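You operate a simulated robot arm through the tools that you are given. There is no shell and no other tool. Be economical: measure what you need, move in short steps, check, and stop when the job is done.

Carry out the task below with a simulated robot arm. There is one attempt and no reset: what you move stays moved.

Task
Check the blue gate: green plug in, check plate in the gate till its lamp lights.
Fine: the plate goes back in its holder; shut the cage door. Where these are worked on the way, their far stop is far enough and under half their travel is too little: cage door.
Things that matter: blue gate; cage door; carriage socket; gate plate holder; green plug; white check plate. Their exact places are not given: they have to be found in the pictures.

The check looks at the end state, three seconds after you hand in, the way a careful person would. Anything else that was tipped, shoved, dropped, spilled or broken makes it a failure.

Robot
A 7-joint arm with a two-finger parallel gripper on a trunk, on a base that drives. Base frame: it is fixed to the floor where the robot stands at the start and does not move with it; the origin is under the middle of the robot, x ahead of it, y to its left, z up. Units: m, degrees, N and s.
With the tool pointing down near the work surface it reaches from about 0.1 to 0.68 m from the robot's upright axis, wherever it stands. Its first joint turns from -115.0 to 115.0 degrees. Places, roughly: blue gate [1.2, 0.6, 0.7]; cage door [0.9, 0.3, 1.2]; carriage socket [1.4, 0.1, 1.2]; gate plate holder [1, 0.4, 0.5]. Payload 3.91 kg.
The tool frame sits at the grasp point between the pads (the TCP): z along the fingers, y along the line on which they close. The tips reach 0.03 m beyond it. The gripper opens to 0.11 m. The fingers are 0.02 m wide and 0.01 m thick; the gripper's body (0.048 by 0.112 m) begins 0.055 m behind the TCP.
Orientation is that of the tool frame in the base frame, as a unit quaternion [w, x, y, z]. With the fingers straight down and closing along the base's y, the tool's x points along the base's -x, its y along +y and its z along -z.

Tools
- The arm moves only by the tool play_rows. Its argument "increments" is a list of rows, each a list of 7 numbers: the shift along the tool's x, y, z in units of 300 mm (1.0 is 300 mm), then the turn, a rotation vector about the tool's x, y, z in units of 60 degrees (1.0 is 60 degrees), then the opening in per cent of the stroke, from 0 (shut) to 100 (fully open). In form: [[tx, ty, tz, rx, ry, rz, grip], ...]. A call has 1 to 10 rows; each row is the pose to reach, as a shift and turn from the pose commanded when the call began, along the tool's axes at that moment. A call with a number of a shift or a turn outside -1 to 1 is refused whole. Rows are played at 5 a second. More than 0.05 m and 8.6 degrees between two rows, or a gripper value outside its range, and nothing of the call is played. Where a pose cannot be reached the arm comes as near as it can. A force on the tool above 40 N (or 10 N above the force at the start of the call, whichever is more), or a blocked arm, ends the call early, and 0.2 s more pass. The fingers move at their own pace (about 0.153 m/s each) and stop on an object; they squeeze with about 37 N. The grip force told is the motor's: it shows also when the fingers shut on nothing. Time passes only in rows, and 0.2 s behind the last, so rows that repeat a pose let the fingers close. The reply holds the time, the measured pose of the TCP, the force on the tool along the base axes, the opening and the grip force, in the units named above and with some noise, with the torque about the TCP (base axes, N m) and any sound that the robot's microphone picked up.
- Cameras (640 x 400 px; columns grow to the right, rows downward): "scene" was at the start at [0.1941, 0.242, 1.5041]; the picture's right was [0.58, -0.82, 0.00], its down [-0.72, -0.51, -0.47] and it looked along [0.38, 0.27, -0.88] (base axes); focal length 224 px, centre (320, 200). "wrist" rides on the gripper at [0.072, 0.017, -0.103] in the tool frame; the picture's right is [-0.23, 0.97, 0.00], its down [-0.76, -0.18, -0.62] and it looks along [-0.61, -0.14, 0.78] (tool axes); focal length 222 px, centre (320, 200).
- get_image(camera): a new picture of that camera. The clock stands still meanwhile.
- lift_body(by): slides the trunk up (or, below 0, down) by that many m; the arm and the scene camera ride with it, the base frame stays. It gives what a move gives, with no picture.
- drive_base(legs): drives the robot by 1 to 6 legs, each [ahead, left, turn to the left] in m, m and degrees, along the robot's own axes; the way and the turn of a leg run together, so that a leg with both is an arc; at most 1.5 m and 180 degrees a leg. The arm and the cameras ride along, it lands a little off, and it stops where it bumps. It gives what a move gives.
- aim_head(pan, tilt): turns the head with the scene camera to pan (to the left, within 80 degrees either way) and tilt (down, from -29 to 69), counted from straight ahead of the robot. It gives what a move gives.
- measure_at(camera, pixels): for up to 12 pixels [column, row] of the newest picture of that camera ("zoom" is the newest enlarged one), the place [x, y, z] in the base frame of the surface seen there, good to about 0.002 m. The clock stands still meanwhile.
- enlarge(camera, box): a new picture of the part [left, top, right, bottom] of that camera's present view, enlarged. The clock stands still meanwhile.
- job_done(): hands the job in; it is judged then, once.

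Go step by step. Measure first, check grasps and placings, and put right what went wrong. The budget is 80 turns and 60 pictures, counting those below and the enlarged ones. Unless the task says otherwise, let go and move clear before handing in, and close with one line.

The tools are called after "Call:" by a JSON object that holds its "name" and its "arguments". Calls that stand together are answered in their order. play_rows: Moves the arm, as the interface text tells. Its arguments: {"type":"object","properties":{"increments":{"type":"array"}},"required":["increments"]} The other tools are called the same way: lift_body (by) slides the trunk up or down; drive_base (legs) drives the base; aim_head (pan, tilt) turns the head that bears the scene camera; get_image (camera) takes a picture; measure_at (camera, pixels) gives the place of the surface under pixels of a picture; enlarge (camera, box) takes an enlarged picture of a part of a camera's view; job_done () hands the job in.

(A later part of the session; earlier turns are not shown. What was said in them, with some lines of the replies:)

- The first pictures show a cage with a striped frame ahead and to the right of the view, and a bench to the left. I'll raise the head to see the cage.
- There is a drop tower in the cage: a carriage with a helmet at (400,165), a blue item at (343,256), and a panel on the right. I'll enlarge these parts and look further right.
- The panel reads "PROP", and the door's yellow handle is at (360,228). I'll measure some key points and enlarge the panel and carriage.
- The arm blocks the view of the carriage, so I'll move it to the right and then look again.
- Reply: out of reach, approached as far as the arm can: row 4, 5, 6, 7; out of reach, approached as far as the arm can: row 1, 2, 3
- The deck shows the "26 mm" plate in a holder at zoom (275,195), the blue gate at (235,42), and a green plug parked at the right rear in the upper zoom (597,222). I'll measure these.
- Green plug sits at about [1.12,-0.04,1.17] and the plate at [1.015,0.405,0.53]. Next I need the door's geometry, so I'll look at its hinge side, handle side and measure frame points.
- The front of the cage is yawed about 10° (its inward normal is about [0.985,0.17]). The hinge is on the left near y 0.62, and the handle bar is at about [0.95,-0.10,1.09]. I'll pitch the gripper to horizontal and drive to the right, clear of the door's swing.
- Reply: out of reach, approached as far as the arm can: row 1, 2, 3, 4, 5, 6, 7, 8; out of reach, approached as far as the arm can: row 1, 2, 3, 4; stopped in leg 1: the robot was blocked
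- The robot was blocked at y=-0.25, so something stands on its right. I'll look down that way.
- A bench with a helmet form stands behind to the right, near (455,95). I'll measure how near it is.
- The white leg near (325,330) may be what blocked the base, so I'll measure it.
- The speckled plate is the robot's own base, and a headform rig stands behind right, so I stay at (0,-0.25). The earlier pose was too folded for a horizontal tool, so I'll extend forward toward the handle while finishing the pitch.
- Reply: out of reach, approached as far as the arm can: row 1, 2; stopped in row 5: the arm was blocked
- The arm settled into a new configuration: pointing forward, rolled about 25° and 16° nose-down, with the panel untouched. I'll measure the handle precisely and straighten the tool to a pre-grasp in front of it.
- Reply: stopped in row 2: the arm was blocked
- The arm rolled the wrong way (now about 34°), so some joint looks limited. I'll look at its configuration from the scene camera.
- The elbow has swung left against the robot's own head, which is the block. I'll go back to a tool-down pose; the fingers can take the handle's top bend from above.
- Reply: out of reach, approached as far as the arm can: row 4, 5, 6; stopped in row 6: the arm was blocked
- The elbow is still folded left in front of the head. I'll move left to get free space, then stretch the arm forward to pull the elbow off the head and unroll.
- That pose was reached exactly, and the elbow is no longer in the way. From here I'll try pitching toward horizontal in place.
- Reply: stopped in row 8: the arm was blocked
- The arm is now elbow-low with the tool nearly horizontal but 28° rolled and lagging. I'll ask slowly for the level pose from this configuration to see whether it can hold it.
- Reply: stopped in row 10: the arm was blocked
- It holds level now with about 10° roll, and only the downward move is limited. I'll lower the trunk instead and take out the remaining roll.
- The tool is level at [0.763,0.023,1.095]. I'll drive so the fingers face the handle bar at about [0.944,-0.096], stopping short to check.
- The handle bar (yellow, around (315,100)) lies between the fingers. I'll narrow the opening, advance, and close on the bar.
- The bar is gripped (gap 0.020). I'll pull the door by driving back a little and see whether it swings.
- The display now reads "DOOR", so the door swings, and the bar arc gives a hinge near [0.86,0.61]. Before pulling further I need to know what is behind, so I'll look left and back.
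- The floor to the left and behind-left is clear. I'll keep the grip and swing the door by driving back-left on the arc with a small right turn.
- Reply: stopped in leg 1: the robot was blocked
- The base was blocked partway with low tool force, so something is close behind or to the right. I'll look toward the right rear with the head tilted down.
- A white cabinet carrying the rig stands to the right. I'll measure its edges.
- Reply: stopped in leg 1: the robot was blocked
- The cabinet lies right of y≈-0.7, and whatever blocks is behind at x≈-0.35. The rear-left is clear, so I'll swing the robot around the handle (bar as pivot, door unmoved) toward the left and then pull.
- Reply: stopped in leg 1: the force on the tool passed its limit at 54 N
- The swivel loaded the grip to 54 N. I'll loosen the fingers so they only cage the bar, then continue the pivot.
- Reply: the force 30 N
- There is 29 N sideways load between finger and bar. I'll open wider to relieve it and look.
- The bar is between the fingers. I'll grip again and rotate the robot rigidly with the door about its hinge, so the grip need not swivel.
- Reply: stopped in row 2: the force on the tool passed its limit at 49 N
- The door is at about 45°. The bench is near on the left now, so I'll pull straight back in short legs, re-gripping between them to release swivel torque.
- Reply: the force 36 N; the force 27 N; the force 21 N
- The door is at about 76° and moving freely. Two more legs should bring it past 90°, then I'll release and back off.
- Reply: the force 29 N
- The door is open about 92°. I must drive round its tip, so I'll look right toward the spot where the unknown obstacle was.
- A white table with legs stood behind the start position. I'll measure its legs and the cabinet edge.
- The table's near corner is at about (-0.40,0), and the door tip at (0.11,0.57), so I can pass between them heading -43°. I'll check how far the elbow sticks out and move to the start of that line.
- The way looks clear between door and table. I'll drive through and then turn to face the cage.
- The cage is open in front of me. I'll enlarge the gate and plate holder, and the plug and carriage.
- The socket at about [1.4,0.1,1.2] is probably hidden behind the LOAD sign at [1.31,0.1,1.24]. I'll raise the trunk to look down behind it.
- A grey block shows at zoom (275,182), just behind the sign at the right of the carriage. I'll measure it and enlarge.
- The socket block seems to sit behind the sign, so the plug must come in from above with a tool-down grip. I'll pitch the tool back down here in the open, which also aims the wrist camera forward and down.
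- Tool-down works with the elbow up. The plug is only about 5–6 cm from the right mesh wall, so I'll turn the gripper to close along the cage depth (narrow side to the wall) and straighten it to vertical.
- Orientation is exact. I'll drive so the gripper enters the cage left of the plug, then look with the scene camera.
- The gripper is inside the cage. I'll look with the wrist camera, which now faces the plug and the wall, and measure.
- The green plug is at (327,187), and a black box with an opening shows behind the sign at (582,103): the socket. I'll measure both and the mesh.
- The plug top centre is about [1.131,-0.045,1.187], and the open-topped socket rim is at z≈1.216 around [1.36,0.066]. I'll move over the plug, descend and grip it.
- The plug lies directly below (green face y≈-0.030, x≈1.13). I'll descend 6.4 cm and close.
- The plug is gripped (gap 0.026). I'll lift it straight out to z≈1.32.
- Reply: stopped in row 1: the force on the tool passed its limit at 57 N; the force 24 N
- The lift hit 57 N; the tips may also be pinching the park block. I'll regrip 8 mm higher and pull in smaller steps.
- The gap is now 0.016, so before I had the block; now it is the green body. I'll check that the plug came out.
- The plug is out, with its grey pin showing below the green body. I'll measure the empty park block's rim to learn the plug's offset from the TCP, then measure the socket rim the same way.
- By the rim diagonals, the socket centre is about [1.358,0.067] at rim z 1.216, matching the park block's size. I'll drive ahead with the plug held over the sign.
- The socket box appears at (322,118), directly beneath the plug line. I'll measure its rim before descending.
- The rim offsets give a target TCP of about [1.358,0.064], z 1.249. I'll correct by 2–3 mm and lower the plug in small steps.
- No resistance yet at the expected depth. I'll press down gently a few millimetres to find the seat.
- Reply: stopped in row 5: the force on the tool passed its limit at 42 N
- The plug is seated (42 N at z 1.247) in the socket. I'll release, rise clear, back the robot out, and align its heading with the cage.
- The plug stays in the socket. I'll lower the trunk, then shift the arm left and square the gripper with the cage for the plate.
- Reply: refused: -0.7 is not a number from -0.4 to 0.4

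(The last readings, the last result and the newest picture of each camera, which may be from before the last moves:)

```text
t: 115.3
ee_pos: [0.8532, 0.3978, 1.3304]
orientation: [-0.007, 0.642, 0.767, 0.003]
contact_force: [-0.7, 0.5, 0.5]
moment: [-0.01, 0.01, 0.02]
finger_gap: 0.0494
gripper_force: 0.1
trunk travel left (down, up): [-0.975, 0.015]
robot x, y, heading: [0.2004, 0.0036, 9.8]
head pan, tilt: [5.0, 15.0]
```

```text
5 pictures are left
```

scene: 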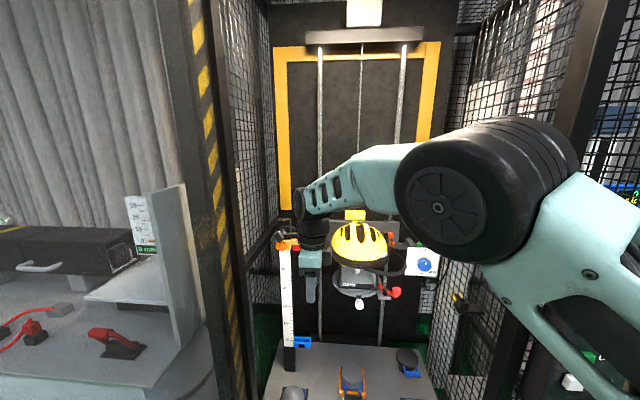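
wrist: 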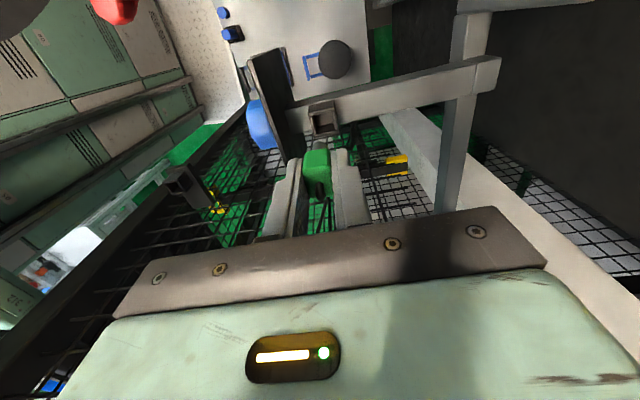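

The trunk moves at most 0.4 m a call, so I'll lower it in two steps, then drive in over the plate and look with the wrist camera.

Call:
{"name": "lift_body", "arguments": {"by": -0.35}}

Call:
{"name": "lift_body", "arguments": {"by": -0.34}}

Call:
{"name": "drive_base", "arguments": {"legs": [[0.155, -0.016, 0]]}}

Call:
{"name": "get_image", "arguments": {"camera": "wrist"}}

```text
t: 118.7
ee_pos: [0.8532, 0.3975, 0.9812]
orientation: [-0.007, 0.642, 0.767, 0.003]
contact_force: [0.5, 0.1, -0.3]
moment: [-0.01, -0.04, 0.02]
finger_gap: 0.0495
gripper_force: 0.0
trunk travel left (down, up): [-0.625, 0.365]
robot x, y, heading: [0.2009, 0.0008, 9.7]
head pan, tilt: [5.0, 15.0]
```

```text
t: 122.1
ee_pos: [0.8522, 0.3985, 0.6402]
orientation: [-0.007, 0.642, 0.767, 0.004]
contact_force: [0.9, 0.6, 0.0]
moment: [0.01, 0.0, 0.05]
finger_gap: 0.0493
gripper_force: 0.0
trunk travel left (down, up): [-0.285, 0.705]
robot x, y, heading: [0.1997, 0.0079, 9.8]
head pan, tilt: [5.0, 15.0]
```

```text
t: 123.5
ee_pos: [1.0075, 0.4089, 0.6406]
orientation: [-0.008, 0.642, 0.767, 0.004]
contact_force: [-0.3, -0.1, -0.3]
moment: [-0.04, 0.0, 0.0]
finger_gap: 0.0494
gripper_force: 0.1
trunk travel left (down, up): [-0.285, 0.705]
robot x, y, heading: [0.3556, 0.0158, 9.9]
head pan, tilt: [5.0, 15.0]
```

```text
4 pictures are left
```

wrist: 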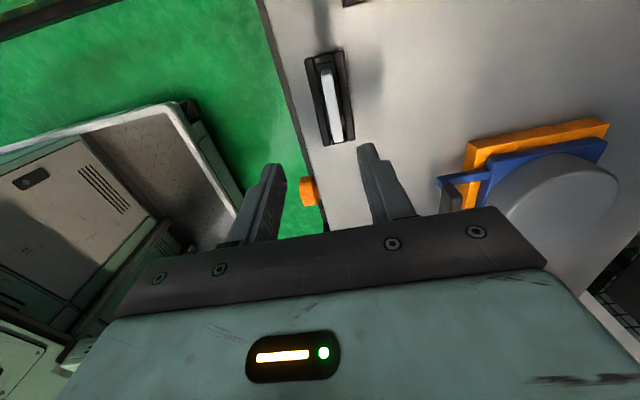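

The plate stands in its holder at (332,105), thin and running along the image's vertical. I'll measure its top edges, ends and the holder.

Call:
{"name": "measure_at", "arguments": {"camera": "wrist", "pixels": [[325, 70], [336, 135], [331, 100], [327, 80], [334, 120], [333, 140], [323, 66], [309, 62], [345, 55], [325, 143], [353, 138], [343, 100]]}}

```text
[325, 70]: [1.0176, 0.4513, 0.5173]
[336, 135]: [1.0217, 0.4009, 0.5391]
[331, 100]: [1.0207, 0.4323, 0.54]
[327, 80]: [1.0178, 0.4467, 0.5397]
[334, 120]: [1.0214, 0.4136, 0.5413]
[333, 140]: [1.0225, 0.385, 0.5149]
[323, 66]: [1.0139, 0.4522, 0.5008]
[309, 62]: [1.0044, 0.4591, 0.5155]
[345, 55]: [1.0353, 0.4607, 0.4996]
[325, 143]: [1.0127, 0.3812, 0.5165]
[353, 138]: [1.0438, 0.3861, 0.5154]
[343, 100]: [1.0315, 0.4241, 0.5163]
```

The plate's top is at z 0.540, centred at [1.021,0.4205], and the holder rim is at 0.5155. I'll shift over it, go down to z 0.548 and grip.

Call:
{"name": "play_rows", "arguments": {"increments": [[0.03, 0.051, 0.05, 0, 0, 0, 45], [0.03, 0.051, 0.12, 0, 0, 0, 45], [0.03, 0.051, 0.2, 0, 0, 0, 45], [0.03, 0.051, 0.27, 0, 0, 0, 45], [0.03, 0.051, 0.307, 0, 0, 0, 45], [0.03, 0.051, 0.307, 0, 0, 0, 0], [0.03, 0.051, 0.307, 0, 0, 0, 0], [0.03, 0.051, 0.307, 0, 0, 0, 0]]}}

```text
t: 125.3
ee_pos: [1.0217, 0.4229, 0.5501]
orientation: [-0.007, 0.642, 0.767, 0.003]
contact_force: [0.3, -0.5, 0.2]
moment: [0.01, 0.03, -0.02]
finger_gap: 0.0086
gripper_force: 37.2
trunk travel left (down, up): [-0.285, 0.705]
robot x, y, heading: [0.3539, 0.0131, 9.8]
head pan, tilt: [5.0, 15.0]
```

The plate is gripped (8.6 mm thick) at TCP [1.0217,0.4229,0.5501]. I'll lift it. At the gate the camera side would hit the ruler post at y≈0.64, so I'll turn the gripper 180° in the clear first.

Call:
{"name": "lift_body", "arguments": {"by": 0.27}}

Call:
{"name": "play_rows", "arguments": {"increments": [[0, 0, 0, 0, 0, -0.14, 0], [0, 0, 0, 0, 0, -0.28, 0], [0, 0, 0, 0, 0, -0.42, 0], [0, 0, 0, 0, 0, -0.56, 0], [0, 0, 0, 0, 0, -0.7, 0], [0, 0, 0, 0, 0, -0.84, 0], [0, 0, 0, 0, 0, -0.98, 0], [0, 0, 0, 0, 0, -1.0, 0]]}}

Call:
{"name": "play_rows", "arguments": {"increments": [[0, 0, 0, 0, 0, -0.14, 0], [0, 0, 0, 0, 0, -0.28, 0], [0, 0, 0, 0, 0, -0.42, 0], [0, 0, 0, 0, 0, -0.56, 0], [0, 0, 0, 0, 0, -0.7, 0], [0, 0, 0, 0, 0, -0.84, 0], [0, 0, 0, 0, 0, -0.98, 0], [0, 0, 0, 0, 0, -1.0, 0]]}}

Call:
{"name": "play_rows", "arguments": {"increments": [[0, 0, 0, 0, 0, -0.14, 0], [0, 0, 0, 0, 0, -0.28, 0], [0, 0, 0, 0, 0, -0.42, 0], [0, 0, 0, 0, 0, -0.56, 0], [0, 0, 0, 0, 0, -0.7, 0], [0, 0, 0, 0, 0, -0.84, 0], [0, 0, 0, 0, 0, -0.98, 0], [0, 0, 0, 0, 0, -1.0, 0], [0, 0, 0, 0, 0, -1.0, 0]]}}

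```text
t: 128.0
ee_pos: [1.0223, 0.4233, 0.8183]
orientation: [-0.008, 0.642, 0.766, 0.004]
contact_force: [-0.1, 0.2, -0.8]
moment: [0.01, 0.0, 0.02]
finger_gap: 0.0085
gripper_force: 36.4
trunk travel left (down, up): [-0.555, 0.435]
robot x, y, heading: [0.3571, 0.0188, 10.0]
head pan, tilt: [5.0, 15.0]
```

```text
t: 129.8
ee_pos: [1.0215, 0.4226, 0.8191]
orientation: [-0.005, 0.171, 0.985, 0.006]
contact_force: [-0.2, -1.2, 0.4]
moment: [0.03, 0.01, 0.02]
finger_gap: 0.0088
gripper_force: 36.9
trunk travel left (down, up): [-0.555, 0.435]
robot x, y, heading: [0.3564, 0.0157, 9.9]
head pan, tilt: [5.0, 15.0]
```

```text
t: 131.6
ee_pos: [1.0218, 0.4232, 0.819]
orientation: [0.0, -0.344, 0.939, 0.008]
contact_force: [-0.2, 0.3, -0.6]
moment: [-0.01, 0.02, -0.02]
finger_gap: 0.0082
gripper_force: 37.4
trunk travel left (down, up): [-0.555, 0.435]
robot x, y, heading: [0.3582, 0.0146, 10.0]
head pan, tilt: [5.0, 15.0]
```

```text
t: 133.6
ee_pos: [1.0231, 0.4214, 0.8186]
orientation: [-0.003, 0.767, -0.642, -0.007]
contact_force: [0.4, 0.5, 0.5]
moment: [0.03, 0.02, -0.02]
finger_gap: 0.0085
gripper_force: 36.5
trunk travel left (down, up): [-0.555, 0.435]
robot x, y, heading: [0.3557, 0.0162, 10.1]
head pan, tilt: [5.0, 15.0]
```

The gripper is turned. I'll drive in so the plate hangs just short of the gate, then look with the wrist camera.

Call:
{"name": "drive_base", "arguments": {"legs": [[0.1, 0.09, 0], [0.09, 0, 0]]}}

Call:
{"name": "get_image", "arguments": {"camera": "wrist"}}

```text
t: 135.6
ee_pos: [1.1925, 0.544, 0.819]
orientation: [-0.005, 0.767, -0.642, -0.007]
contact_force: [-0.6, -0.3, 0.9]
moment: [-0.04, -0.01, 0.01]
finger_gap: 0.0081
gripper_force: 36.7
trunk travel left (down, up): [-0.555, 0.435]
robot x, y, heading: [0.5255, 0.1379, 10.0]
head pan, tilt: [5.0, 15.0]
```

```text
3 pictures are left
```

wrist: 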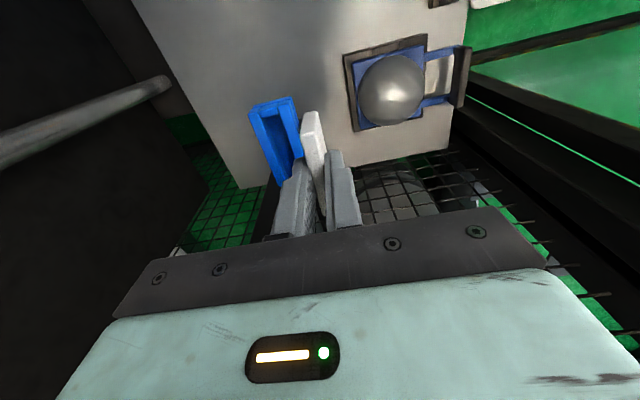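

The blue gate is a U channel at (275,135), and the plate at (314,150) is just in front of it. I'll measure the channel walls and slot.

Call:
{"name": "measure_at", "arguments": {"camera": "wrist", "pixels": [[257, 113], [262, 135], [290, 105], [296, 130], [272, 115], [276, 130], [282, 150], [271, 107], [312, 118], [318, 150], [250, 104], [291, 97]]}}

Call:
{"name": "enlarge", "arguments": {"camera": "wrist", "box": [235, 80, 345, 200]}}

Call:
{"name": "measure_at", "arguments": {"camera": "zoom", "pixels": [[100, 90], [130, 180], [235, 80], [250, 130], [160, 100], [180, 180], [200, 250], [215, 100], [270, 190], [310, 130], [330, 220], [150, 270]]}}

```text
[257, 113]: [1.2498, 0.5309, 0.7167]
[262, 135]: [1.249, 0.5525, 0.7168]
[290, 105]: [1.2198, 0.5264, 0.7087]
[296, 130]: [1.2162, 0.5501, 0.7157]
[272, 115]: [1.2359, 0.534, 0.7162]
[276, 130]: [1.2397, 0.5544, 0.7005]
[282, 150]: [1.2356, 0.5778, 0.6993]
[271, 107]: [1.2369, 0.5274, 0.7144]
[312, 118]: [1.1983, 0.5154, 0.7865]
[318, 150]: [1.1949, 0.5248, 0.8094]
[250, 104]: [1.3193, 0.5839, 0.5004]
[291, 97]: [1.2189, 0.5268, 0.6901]
```

```text
3.33 times, centred on (290, 140) of wrist
```

zoom: 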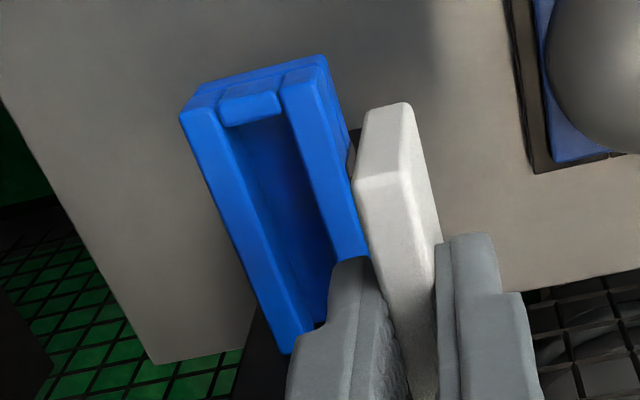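

```text
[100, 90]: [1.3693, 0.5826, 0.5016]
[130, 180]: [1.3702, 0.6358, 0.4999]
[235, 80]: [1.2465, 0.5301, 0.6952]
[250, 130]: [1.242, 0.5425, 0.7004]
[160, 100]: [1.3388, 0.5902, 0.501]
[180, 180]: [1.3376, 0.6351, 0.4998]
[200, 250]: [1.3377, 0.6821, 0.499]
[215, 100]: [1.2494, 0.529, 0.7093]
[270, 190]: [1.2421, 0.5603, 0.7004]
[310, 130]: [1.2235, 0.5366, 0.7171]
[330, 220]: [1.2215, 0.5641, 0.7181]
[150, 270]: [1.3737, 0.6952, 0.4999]
```

The gate's slot floor is at z 0.700 and the wall tops at 0.717; the slot centre lies about 42 mm deeper and 16 mm left of the plate. I'll shift there and lower in small steps.

Call:
{"name": "play_rows", "arguments": {"increments": [[-0.02, -0.05, 0, 0, 0, 0, 0], [-0.04, -0.1, 0, 0, 0, 0, 0], [-0.053, -0.14, 0, 0, 0, 0, 0], [-0.053, -0.14, 0.06, 0, 0, 0, 0], [-0.053, -0.14, 0.11, 0, 0, 0, 0], [-0.053, -0.14, 0.15, 0, 0, 0, 0], [-0.053, -0.14, 0.17, 0, 0, 0, 0], [-0.053, -0.14, 0.19, 0, 0, 0, 0], [-0.053, -0.14, 0.205, 0, 0, 0, 0], [-0.053, -0.14, 0.22, 0, 0, 0, 0]]}}

```text
t: 137.8
ee_pos: [1.2304, 0.5677, 0.7522]
orientation: [-0.004, 0.766, -0.643, -0.007]
contact_force: [0.7, -3.5, 2.1]
moment: [0.36, 0.06, -0.03]
finger_gap: 0.0083
gripper_force: 37.1
trunk travel left (down, up): [-0.555, 0.435]
robot x, y, heading: [0.5259, 0.1346, 9.8]
head pan, tilt: [5.0, 15.0]
```

The plate has gone about 1 cm into the slot with little force. I'll ease it the last few millimetres and check the lamp with the scene camera.

Call:
{"name": "play_rows", "arguments": {"increments": [[0, 0, 0.005, 0, 0, 0, 0], [0, 0, 0.01, 0, 0, 0, 0], [0, 0, 0.015, 0, 0, 0, 0], [0, 0, 0.018, 0, 0, 0, 0], [0, 0, 0.018, 0, 0, 0, 0], [0, 0, 0.018, 0, 0, 0, 0]]}}

Call:
{"name": "aim_head", "arguments": {"pan": 10, "tilt": 35}}

Call:
{"name": "get_image", "arguments": {"camera": "scene"}}

```text
t: 139.2
ee_pos: [1.2302, 0.5682, 0.7486]
orientation: [-0.005, 0.766, -0.643, -0.007]
contact_force: [3.6, -6.2, 15.9]
moment: [0.17, 0.14, -0.08]
finger_gap: 0.008
gripper_force: 37.2
trunk travel left (down, up): [-0.555, 0.435]
robot x, y, heading: [0.5259, 0.1353, 10.0]
head pan, tilt: [5.0, 15.0]
```

```text
t: 140.0
ee_pos: [1.2306, 0.5667, 0.7484]
orientation: [-0.004, 0.766, -0.643, -0.007]
contact_force: [5.2, -6.3, 21.6]
moment: [-0.02, 0.11, -0.12]
finger_gap: 0.0086
gripper_force: 36.7
trunk travel left (down, up): [-0.555, 0.435]
robot x, y, heading: [0.5244, 0.1371, 10.1]
head pan, tilt: [10.0, 35.0]
```

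```text
1 pictures are left
```

scene: 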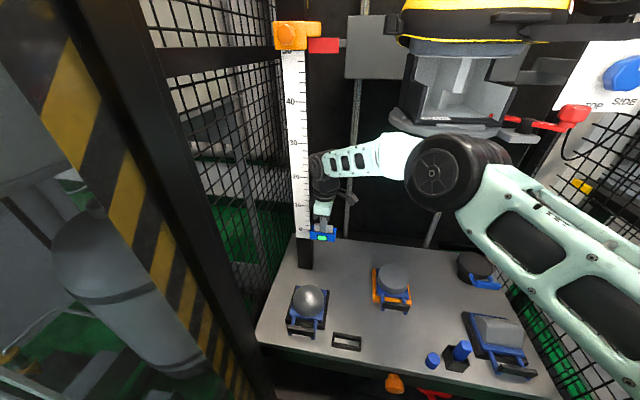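

The gate's front square at (322,237) now shows green: the lamp is lit. I'll raise the plate out, drive back, and turn the gripper back by 180°.

Call:
{"name": "play_rows", "arguments": {"increments": [[0, 0, -0.03, 0, 0, 0, 0], [0, 0, -0.08, 0, 0, 0, 0], [0, 0, -0.16, 0, 0, 0, 0], [0.02, 0.05, -0.24, 0, 0, 0, 0], [0.053, 0.14, -0.24, 0, 0, 0, 0], [0.053, 0.14, -0.24, 0, 0, 0, 0]]}}

Call:
{"name": "drive_base", "arguments": {"legs": [[-0.1, 0, 0], [-0.087, -0.089, 0]]}}

Call:
{"name": "play_rows", "arguments": {"increments": [[0, 0, 0, 0, 0, 0.14, 0], [0, 0, 0, 0, 0, 0.28, 0], [0, 0, 0, 0, 0, 0.42, 0], [0, 0, 0, 0, 0, 0.56, 0], [0, 0, 0, 0, 0, 0.7, 0], [0, 0, 0, 0, 0, 0.84, 0], [0, 0, 0, 0, 0, 0.98, 0], [0, 0, 0, 0, 0, 1.0, 0]]}}

Call:
{"name": "play_rows", "arguments": {"increments": [[0, 0, 0, 0, 0, 0.14, 0], [0, 0, 0, 0, 0, 0.28, 0], [0, 0, 0, 0, 0, 0.42, 0], [0, 0, 0, 0, 0, 0.56, 0], [0, 0, 0, 0, 0, 0.7, 0], [0, 0, 0, 0, 0, 0.84, 0], [0, 0, 0, 0, 0, 0.98, 0], [0, 0, 0, 0, 0, 1.0, 0]]}}

Call:
{"name": "play_rows", "arguments": {"increments": [[0, 0, 0, 0, 0, 0.14, 0], [0, 0, 0, 0, 0, 0.28, 0], [0, 0, 0, 0, 0, 0.42, 0], [0, 0, 0, 0, 0, 0.56, 0], [0, 0, 0, 0, 0, 0.7, 0], [0, 0, 0, 0, 0, 0.84, 0], [0, 0, 0, 0, 0, 0.98, 0], [0, 0, 0, 0, 0, 1.0, 0], [0, 0, 0, 0, 0, 1.0, 0]]}}

```text
t: 141.4
ee_pos: [1.1938, 0.5433, 0.8184]
orientation: [-0.005, 0.767, -0.642, -0.008]
contact_force: [-0.4, 0.0, -0.2]
moment: [0.02, 0.0, 0.01]
finger_gap: 0.0086
gripper_force: 37.2
trunk travel left (down, up): [-0.555, 0.435]
robot x, y, heading: [0.5283, 0.1385, 10.0]
head pan, tilt: [10.0, 35.0]
```

```text
t: 143.4
ee_pos: [1.0245, 0.4224, 0.8194]
orientation: [-0.004, 0.767, -0.642, -0.008]
contact_force: [0.0, 0.9, 0.9]
moment: [0.0, -0.01, 0.0]
finger_gap: 0.0082
gripper_force: 36.9
trunk travel left (down, up): [-0.555, 0.435]
robot x, y, heading: [0.3601, 0.018, 10.0]
head pan, tilt: [10.0, 35.0]
```

```text
t: 145.2
ee_pos: [1.0251, 0.4233, 0.8198]
orientation: [0.0, -0.342, 0.94, 0.008]
contact_force: [0.0, 0.9, 0.1]
moment: [0.01, 0.0, 0.0]
finger_gap: 0.0084
gripper_force: 37.2
trunk travel left (down, up): [-0.555, 0.435]
robot x, y, heading: [0.3599, 0.0207, 10.1]
head pan, tilt: [10.0, 35.0]
```

```text
t: 147.1
ee_pos: [1.0239, 0.4231, 0.8192]
orientation: [-0.004, 0.174, 0.985, 0.007]
contact_force: [0.6, 0.2, -0.4]
moment: [0.03, -0.02, 0.0]
finger_gap: 0.0085
gripper_force: 37.1
trunk travel left (down, up): [-0.555, 0.435]
robot x, y, heading: [0.3573, 0.0167, 9.7]
head pan, tilt: [10.0, 35.0]
```

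```text
t: 149.1
ee_pos: [1.0245, 0.4225, 0.8192]
orientation: [-0.007, 0.643, 0.766, 0.005]
contact_force: [0.2, -0.5, -0.9]
moment: [-0.03, 0.0, -0.02]
finger_gap: 0.0083
gripper_force: 37.0
trunk travel left (down, up): [-0.555, 0.435]
robot x, y, heading: [0.3581, 0.0151, 9.9]
head pan, tilt: [10.0, 35.0]
```

The gripper is back over the holder, about 2.6 mm too deep in x. I'll lower the trunk most of the way, correct, and set the plate in gently.

Call:
{"name": "lift_body", "arguments": {"by": -0.24}}

Call:
{"name": "play_rows", "arguments": {"increments": [[0.002, -0.0087, 0, 0, 0, 0, 0], [0.002, -0.0087, 0, 0, 0, 0, 0], [0.002, -0.0087, 0, 0, 0, 0, 0]]}}

```text
t: 151.6
ee_pos: [1.024, 0.4235, 0.5792]
orientation: [-0.007, 0.642, 0.767, 0.005]
contact_force: [-0.9, 0.5, -1.1]
moment: [0.03, -0.01, -0.01]
finger_gap: 0.0084
gripper_force: 37.1
trunk travel left (down, up): [-0.315, 0.675]
robot x, y, heading: [0.357, 0.0172, 9.9]
head pan, tilt: [10.0, 35.0]
```

```text
t: 152.3
ee_pos: [1.0218, 0.4217, 0.5792]
orientation: [-0.007, 0.641, 0.767, 0.003]
contact_force: [0.6, -0.2, 0.7]
moment: [-0.01, 0.01, 0.0]
finger_gap: 0.0083
gripper_force: 36.4
trunk travel left (down, up): [-0.315, 0.675]
robot x, y, heading: [0.3578, 0.0228, 9.8]
head pan, tilt: [10.0, 35.0]
```

Aligned within about 1 mm. Now down in small steps to z 0.550.

Call:
{"name": "play_rows", "arguments": {"increments": [[0.002, 0, 0.02, 0, 0, 0, 0], [0.002, 0, 0.035, 0, 0, 0, 0], [0.002, 0, 0.05, 0, 0, 0, 0], [0.002, 0, 0.06, 0, 0, 0, 0], [0.002, 0, 0.07, 0, 0, 0, 0], [0.002, 0, 0.08, 0, 0, 0, 0], [0.002, 0, 0.088, 0, 0, 0, 0], [0.002, 0, 0.096, 0, 0, 0, 0], [0.002, 0, 0.098, 0, 0, 0, 0]]}}

```text
t: 154.3
ee_pos: [1.0223, 0.4234, 0.5502]
orientation: [-0.007, 0.643, 0.766, 0.003]
contact_force: [0.5, 0.6, 0.9]
moment: [0.0, 0.01, 0.01]
finger_gap: 0.0083
gripper_force: 37.0
trunk travel left (down, up): [-0.315, 0.675]
robot x, y, heading: [0.3623, 0.0153, 9.9]
head pan, tilt: [10.0, 35.0]
```

The plate is down at its original height with no force, so it is back in the holder. I'll release, rise, back out, raise the trunk, and bring the arm to a forward-tilted pose.

Call:
{"name": "play_rows", "arguments": {"increments": [[0, 0, 0, 0, 0, 0, 40], [0, 0, 0, 0, 0, 0, 40], [0, 0, -0.1, 0, 0, 0, 40], [0, 0, -0.2, 0, 0, 0, 40], [0, 0, -0.3, 0, 0, 0, 40], [0, 0, -0.3, 0, 0, 0, 40]]}}

Call:
{"name": "measure_at", "arguments": {"camera": "scene", "pixels": [[347, 341]]}}

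Call:
{"name": "drive_base", "arguments": {"legs": [[-0.21, 0, 0]]}}

Call:
{"name": "lift_body", "arguments": {"by": 0.4}}

Call:
{"name": "lift_body", "arguments": {"by": 0.17}}

Call:
{"name": "play_rows", "arguments": {"increments": [[-0.11, 0.02, 0, 0, 0, -0.11, 0], [-0.22, 0.04, 0, 0, 0, -0.22, 0], [-0.33, 0.06, 0, 0, 0, -0.33, 0], [-0.44, 0.08, 0, 0, 0, -0.44, 0], [-0.55, 0.1, 0, 0, 0, -0.55, 0], [-0.66, 0.12, 0, 0, 0, -0.66, 0], [-0.8, 0.15, 0, 0, 0, -0.75, 0], [-0.8, 0.15, 0, 0, 0, -0.75, 0]]}}

Call:
{"name": "play_rows", "arguments": {"increments": [[0, 0, 0, 0, 0, -0.11, 0], [0, 0, 0, 0, 0, -0.22, 0], [0, 0, 0, 0, 0, -0.33, 0], [0, 0, 0, 0, 0, -0.44, 0], [0, 0, 0, 0, 0, -0.55, 0], [0, 0, 0, 0, 0, -0.66, 0], [0, 0, 0, 0, 0, -0.75, 0], [0, 0, 0, 0, 0, -0.75, 0]]}}

Call:
{"name": "play_rows", "arguments": {"increments": [[0, 0, 0, 0, -0.11, 0, 0], [0, 0, 0, 0, -0.22, 0, 0], [0, 0, 0, 0, -0.33, 0, 0], [0, 0, 0, 0, -0.44, 0, 0], [0, 0, 0, 0, -0.55, 0, 0], [0, 0, 0, 0, -0.6, 0, 0], [0, 0, 0, 0, -0.6, 0, 0]]}}

```text
t: 155.8
ee_pos: [1.0217, 0.4208, 0.6399]
orientation: [-0.007, 0.642, 0.767, 0.004]
contact_force: [0.6, 0.2, -0.2]
moment: [0.01, 0.01, 0.02]
finger_gap: 0.0442
gripper_force: 0.1
trunk travel left (down, up): [-0.315, 0.675]
robot x, y, heading: [0.3565, 0.017, 9.9]
head pan, tilt: [10.0, 35.0]
```

```text
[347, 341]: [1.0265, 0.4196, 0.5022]
```

```text
t: 157.4
ee_pos: [0.8147, 0.386, 0.641]
orientation: [-0.006, 0.642, 0.767, 0.004]
contact_force: [0.1, 0.1, -0.6]
moment: [0.0, 0.01, -0.04]
finger_gap: 0.044
gripper_force: 0.1
trunk travel left (down, up): [-0.315, 0.675]
robot x, y, heading: [0.1543, -0.0179, 10.1]
head pan, tilt: [10.0, 35.0]
```

```text
t: 161.2
ee_pos: [0.8152, 0.3874, 1.0389]
orientation: [-0.007, 0.642, 0.767, 0.004]
contact_force: [0.3, 0.0, -0.3]
moment: [-0.01, 0.02, -0.03]
finger_gap: 0.0441
gripper_force: 0.1
trunk travel left (down, up): [-0.715, 0.275]
robot x, y, heading: [0.1524, -0.0172, 9.7]
head pan, tilt: [10.0, 35.0]
```

```text
t: 163.1
ee_pos: [0.8138, 0.3857, 1.2106]
orientation: [-0.008, 0.642, 0.767, 0.004]
contact_force: [0.1, -0.8, 0.8]
moment: [0.0, -0.02, 0.0]
finger_gap: 0.0439
gripper_force: 0.1
trunk travel left (down, up): [-0.885, 0.105]
robot x, y, heading: [0.1465, -0.019, 10.0]
head pan, tilt: [10.0, 35.0]
```

```text
t: 164.9
ee_pos: [0.9009, 0.1575, 1.2053]
orientation: [-0.005, 0.299, 0.954, 0.006]
contact_force: [0.1, -0.2, -0.2]
moment: [-0.01, 0.0, -0.01]
finger_gap: 0.0002
gripper_force: 36.8
trunk travel left (down, up): [-0.885, 0.105]
robot x, y, heading: [0.15, -0.0176, 10.0]
head pan, tilt: [10.0, 35.0]
```

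```text
t: 166.7
ee_pos: [0.9019, 0.1575, 1.2064]
orientation: [-0.002, -0.089, 0.996, 0.008]
contact_force: [0.0, -0.4, 0.3]
moment: [0.0, -0.02, 0.02]
finger_gap: 0.0
gripper_force: 36.4
trunk travel left (down, up): [-0.885, 0.105]
robot x, y, heading: [0.1503, -0.0171, 10.3]
head pan, tilt: [10.0, 35.0]
```

```text
t: 168.3
ee_pos: [0.9013, 0.1566, 1.2059]
orientation: [0.307, -0.082, 0.947, 0.035]
contact_force: [-0.4, -0.2, -0.7]
moment: [0.01, 0.02, 0.03]
finger_gap: 0.0001
gripper_force: 36.3
trunk travel left (down, up): [-0.885, 0.105]
robot x, y, heading: [0.1458, -0.0196, 9.7]
head pan, tilt: [10.0, 35.0]
```

The arm is ready: a tilted poker with its tip about 0.79 m ahead. I'll raise it a bit above handle height and drive back out through the gap toward the door's outer side.

Call:
{"name": "lift_body", "arguments": {"by": 0.06}}

Call:
{"name": "drive_base", "arguments": {"legs": [[-0.1, 0.152, 0], [0, 0, -53], [-0.5, 0, 0], [-0.45, 0, 0], [-0.261, 0.232, 0], [0, 0, -19]]}}

```text
t: 169.3
ee_pos: [0.9013, 0.1574, 1.2655]
orientation: [0.305, -0.081, 0.948, 0.035]
contact_force: [0.4, -0.8, 0.0]
moment: [-0.03, 0.02, 0.0]
finger_gap: 0.0
gripper_force: 36.9
trunk travel left (down, up): [-0.945, 0.045]
robot x, y, heading: [0.1493, -0.018, 10.1]
head pan, tilt: [10.0, 35.0]
```

```text
t: 180.9
ee_pos: [-0.2937, 0.441, 1.2662]
orientation: [0.268, 0.486, 0.818, -0.15]
contact_force: [0.6, 0.0, 0.4]
moment: [-0.03, 0.0, -0.04]
finger_gap: 0.0
gripper_force: 37.1
trunk travel left (down, up): [-0.945, 0.045]
robot x, y, heading: [-0.7001, 1.0986, -61.2]
head pan, tilt: [10.0, 35.0]
```

I'm at (-0.70,1.10). Next I swing left of the door tip, then push its outer face with the fingertips, with the legs planned along the door's arc.

Call:
{"name": "drive_base", "arguments": {"legs": [[-0.133, 0.492, -0.8], [0.291, -0.019, 0], [0.137, -0.031, 0], [0.18, -0.106, 7]]}}

```text
t: 187.7
ee_pos: [0.2986, 0.2286, 1.2648]
orientation: [0.276, 0.441, 0.843, -0.134]
contact_force: [0.4, 0.3, 1.2]
moment: [0.07, 0.01, -0.01]
finger_gap: 0.0002
gripper_force: 36.9
trunk travel left (down, up): [-0.945, 0.045]
robot x, y, heading: [-0.1794, 0.8336, -55.1]
head pan, tilt: [10.0, 35.0]
```

The tip is at about (0.31,0.21), where the door face would be at 65°, so it is pushing the door. I'll continue along the arc down to about 10°.

Call:
{"name": "drive_base", "arguments": {"legs": [[0.183, -0.115, 10], [0.181, -0.11, 10], [0.1715, -0.02, 5], [0.1095, -0.022, 5]]}}

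```text
t: 192.5
ee_pos: [0.8573, -0.0508, 1.265]
orientation: [0.302, 0.207, 0.929, -0.058]
contact_force: [-0.1, 0.1, 0.3]
moment: [0.0, -0.01, 0.03]
finger_gap: 0.0002
gripper_force: 37.3
trunk travel left (down, up): [-0.945, 0.045]
robot x, y, heading: [0.1408, 0.2349, -25.2]
head pan, tilt: [10.0, 35.0]
```

Following the arc, the tip is near (0.87,-0.06). Now the final push to the stop, plus a little overtravel to feel the contact.

Call:
{"name": "drive_base", "arguments": {"legs": [[0.1, -0.0366, 7], [0.03, 0, 0]]}}

```text
t: 193.7
ee_pos: [0.9513, -0.0362, 1.2653]
orientation: [0.3, 0.157, 0.94, -0.043]
contact_force: [-8.8, 1.0, 7.0]
moment: [0.01, 0.0, 0.02]
finger_gap: 0.0
gripper_force: 37.6
trunk travel left (down, up): [-0.945, 0.045]
robot x, y, heading: [0.2144, 0.1708, -18.7]
head pan, tilt: [10.0, 35.0]
stopped in leg 1: the force on the tool passed its limit at 69 N (the readings are from after the stop); the commanded pose is now the measured one
```

A hard stop came (69 N peak) with the tip at the closed-door plane within about 1 cm. I'll push once more to confirm it doesn't move, then back off and check with the last picture.

Call:
{"name": "drive_base", "arguments": {"legs": [[0.02, 0, 0]]}}

Call:
{"name": "drive_base", "arguments": {"legs": [[-0.2, 0, 0]]}}

Call:
{"name": "aim_head", "arguments": {"pan": 20, "tilt": 25}}

Call:
{"name": "get_image", "arguments": {"camera": "scene"}}

```text
t: 194.5
ee_pos: [0.953, -0.0363, 1.2633]
orientation: [0.295, 0.157, 0.942, -0.044]
contact_force: [-21.7, 2.8, 17.9]
moment: [0.11, -0.06, 0.12]
finger_gap: 0.0001
gripper_force: 37.3
trunk travel left (down, up): [-0.945, 0.045]
robot x, y, heading: [0.2199, 0.1671, -18.7]
head pan, tilt: [10.0, 35.0]
stopped in leg 1: the force on the tool passed its limit at 60 N (the readings are from after the stop); the commanded pose is now the measured one
```

```text
t: 196.1
ee_pos: [0.7647, 0.0278, 1.2634]
orientation: [0.293, 0.157, 0.942, -0.044]
contact_force: [0.2, 0.5, -0.2]
moment: [0.0, -0.02, 0.01]
finger_gap: 0.0001
gripper_force: 37.3
trunk travel left (down, up): [-0.945, 0.045]
robot x, y, heading: [0.0302, 0.2314, -18.7]
head pan, tilt: [10.0, 35.0]
```

```text
t: 196.8
ee_pos: [0.7649, 0.0282, 1.2616]
orientation: [0.293, 0.158, 0.942, -0.044]
contact_force: [-0.5, -0.2, -0.8]
moment: [0.01, -0.01, -0.01]
finger_gap: 0.0001
gripper_force: 37.2
trunk travel left (down, up): [-0.945, 0.045]
robot x, y, heading: [0.0285, 0.2325, -18.7]
head pan, tilt: [20.0, 25.0]
```

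```text
0 pictures are left
```

scene: 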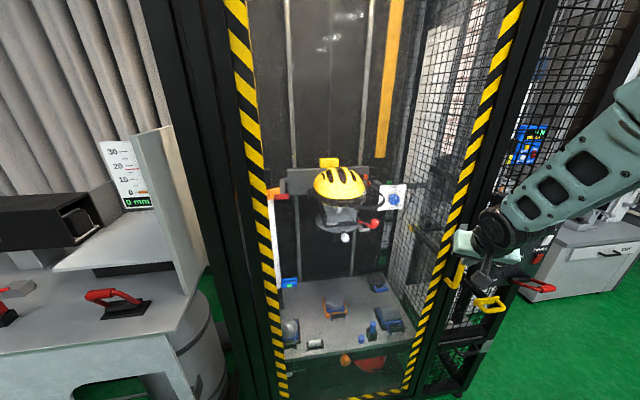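

The door looks shut, the plate stands in its holder at (314,342), and the gate still glows green at (289,283). I'll measure the door plane against the closed values from the start.

Call:
{"name": "measure_at", "arguments": {"camera": "scene", "pixels": [[490, 90], [462, 190], [432, 270], [410, 360], [260, 200], [315, 342], [314, 346], [453, 275], [289, 283]]}}

```text
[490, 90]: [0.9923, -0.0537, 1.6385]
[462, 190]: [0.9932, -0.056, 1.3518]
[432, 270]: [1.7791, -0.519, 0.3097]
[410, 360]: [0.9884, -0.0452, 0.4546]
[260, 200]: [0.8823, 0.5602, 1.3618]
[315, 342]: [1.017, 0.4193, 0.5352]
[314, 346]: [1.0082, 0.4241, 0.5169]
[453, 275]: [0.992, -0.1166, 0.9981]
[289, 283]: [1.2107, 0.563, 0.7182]
```

The door stripe is at x 0.992, its closed value from the start, and the plate is back at [1.017,0.419,0.535] in its holder. The arm is clear, so I'm handing in.

Call:
{"name": "job_done", "arguments": {}}

```text
The job is handed in.
```

The blue gate is checked: the green plug is in the carriage socket, the gate's lamp lit with the plate in it, the plate is back in its holder, and the cage door is shut.
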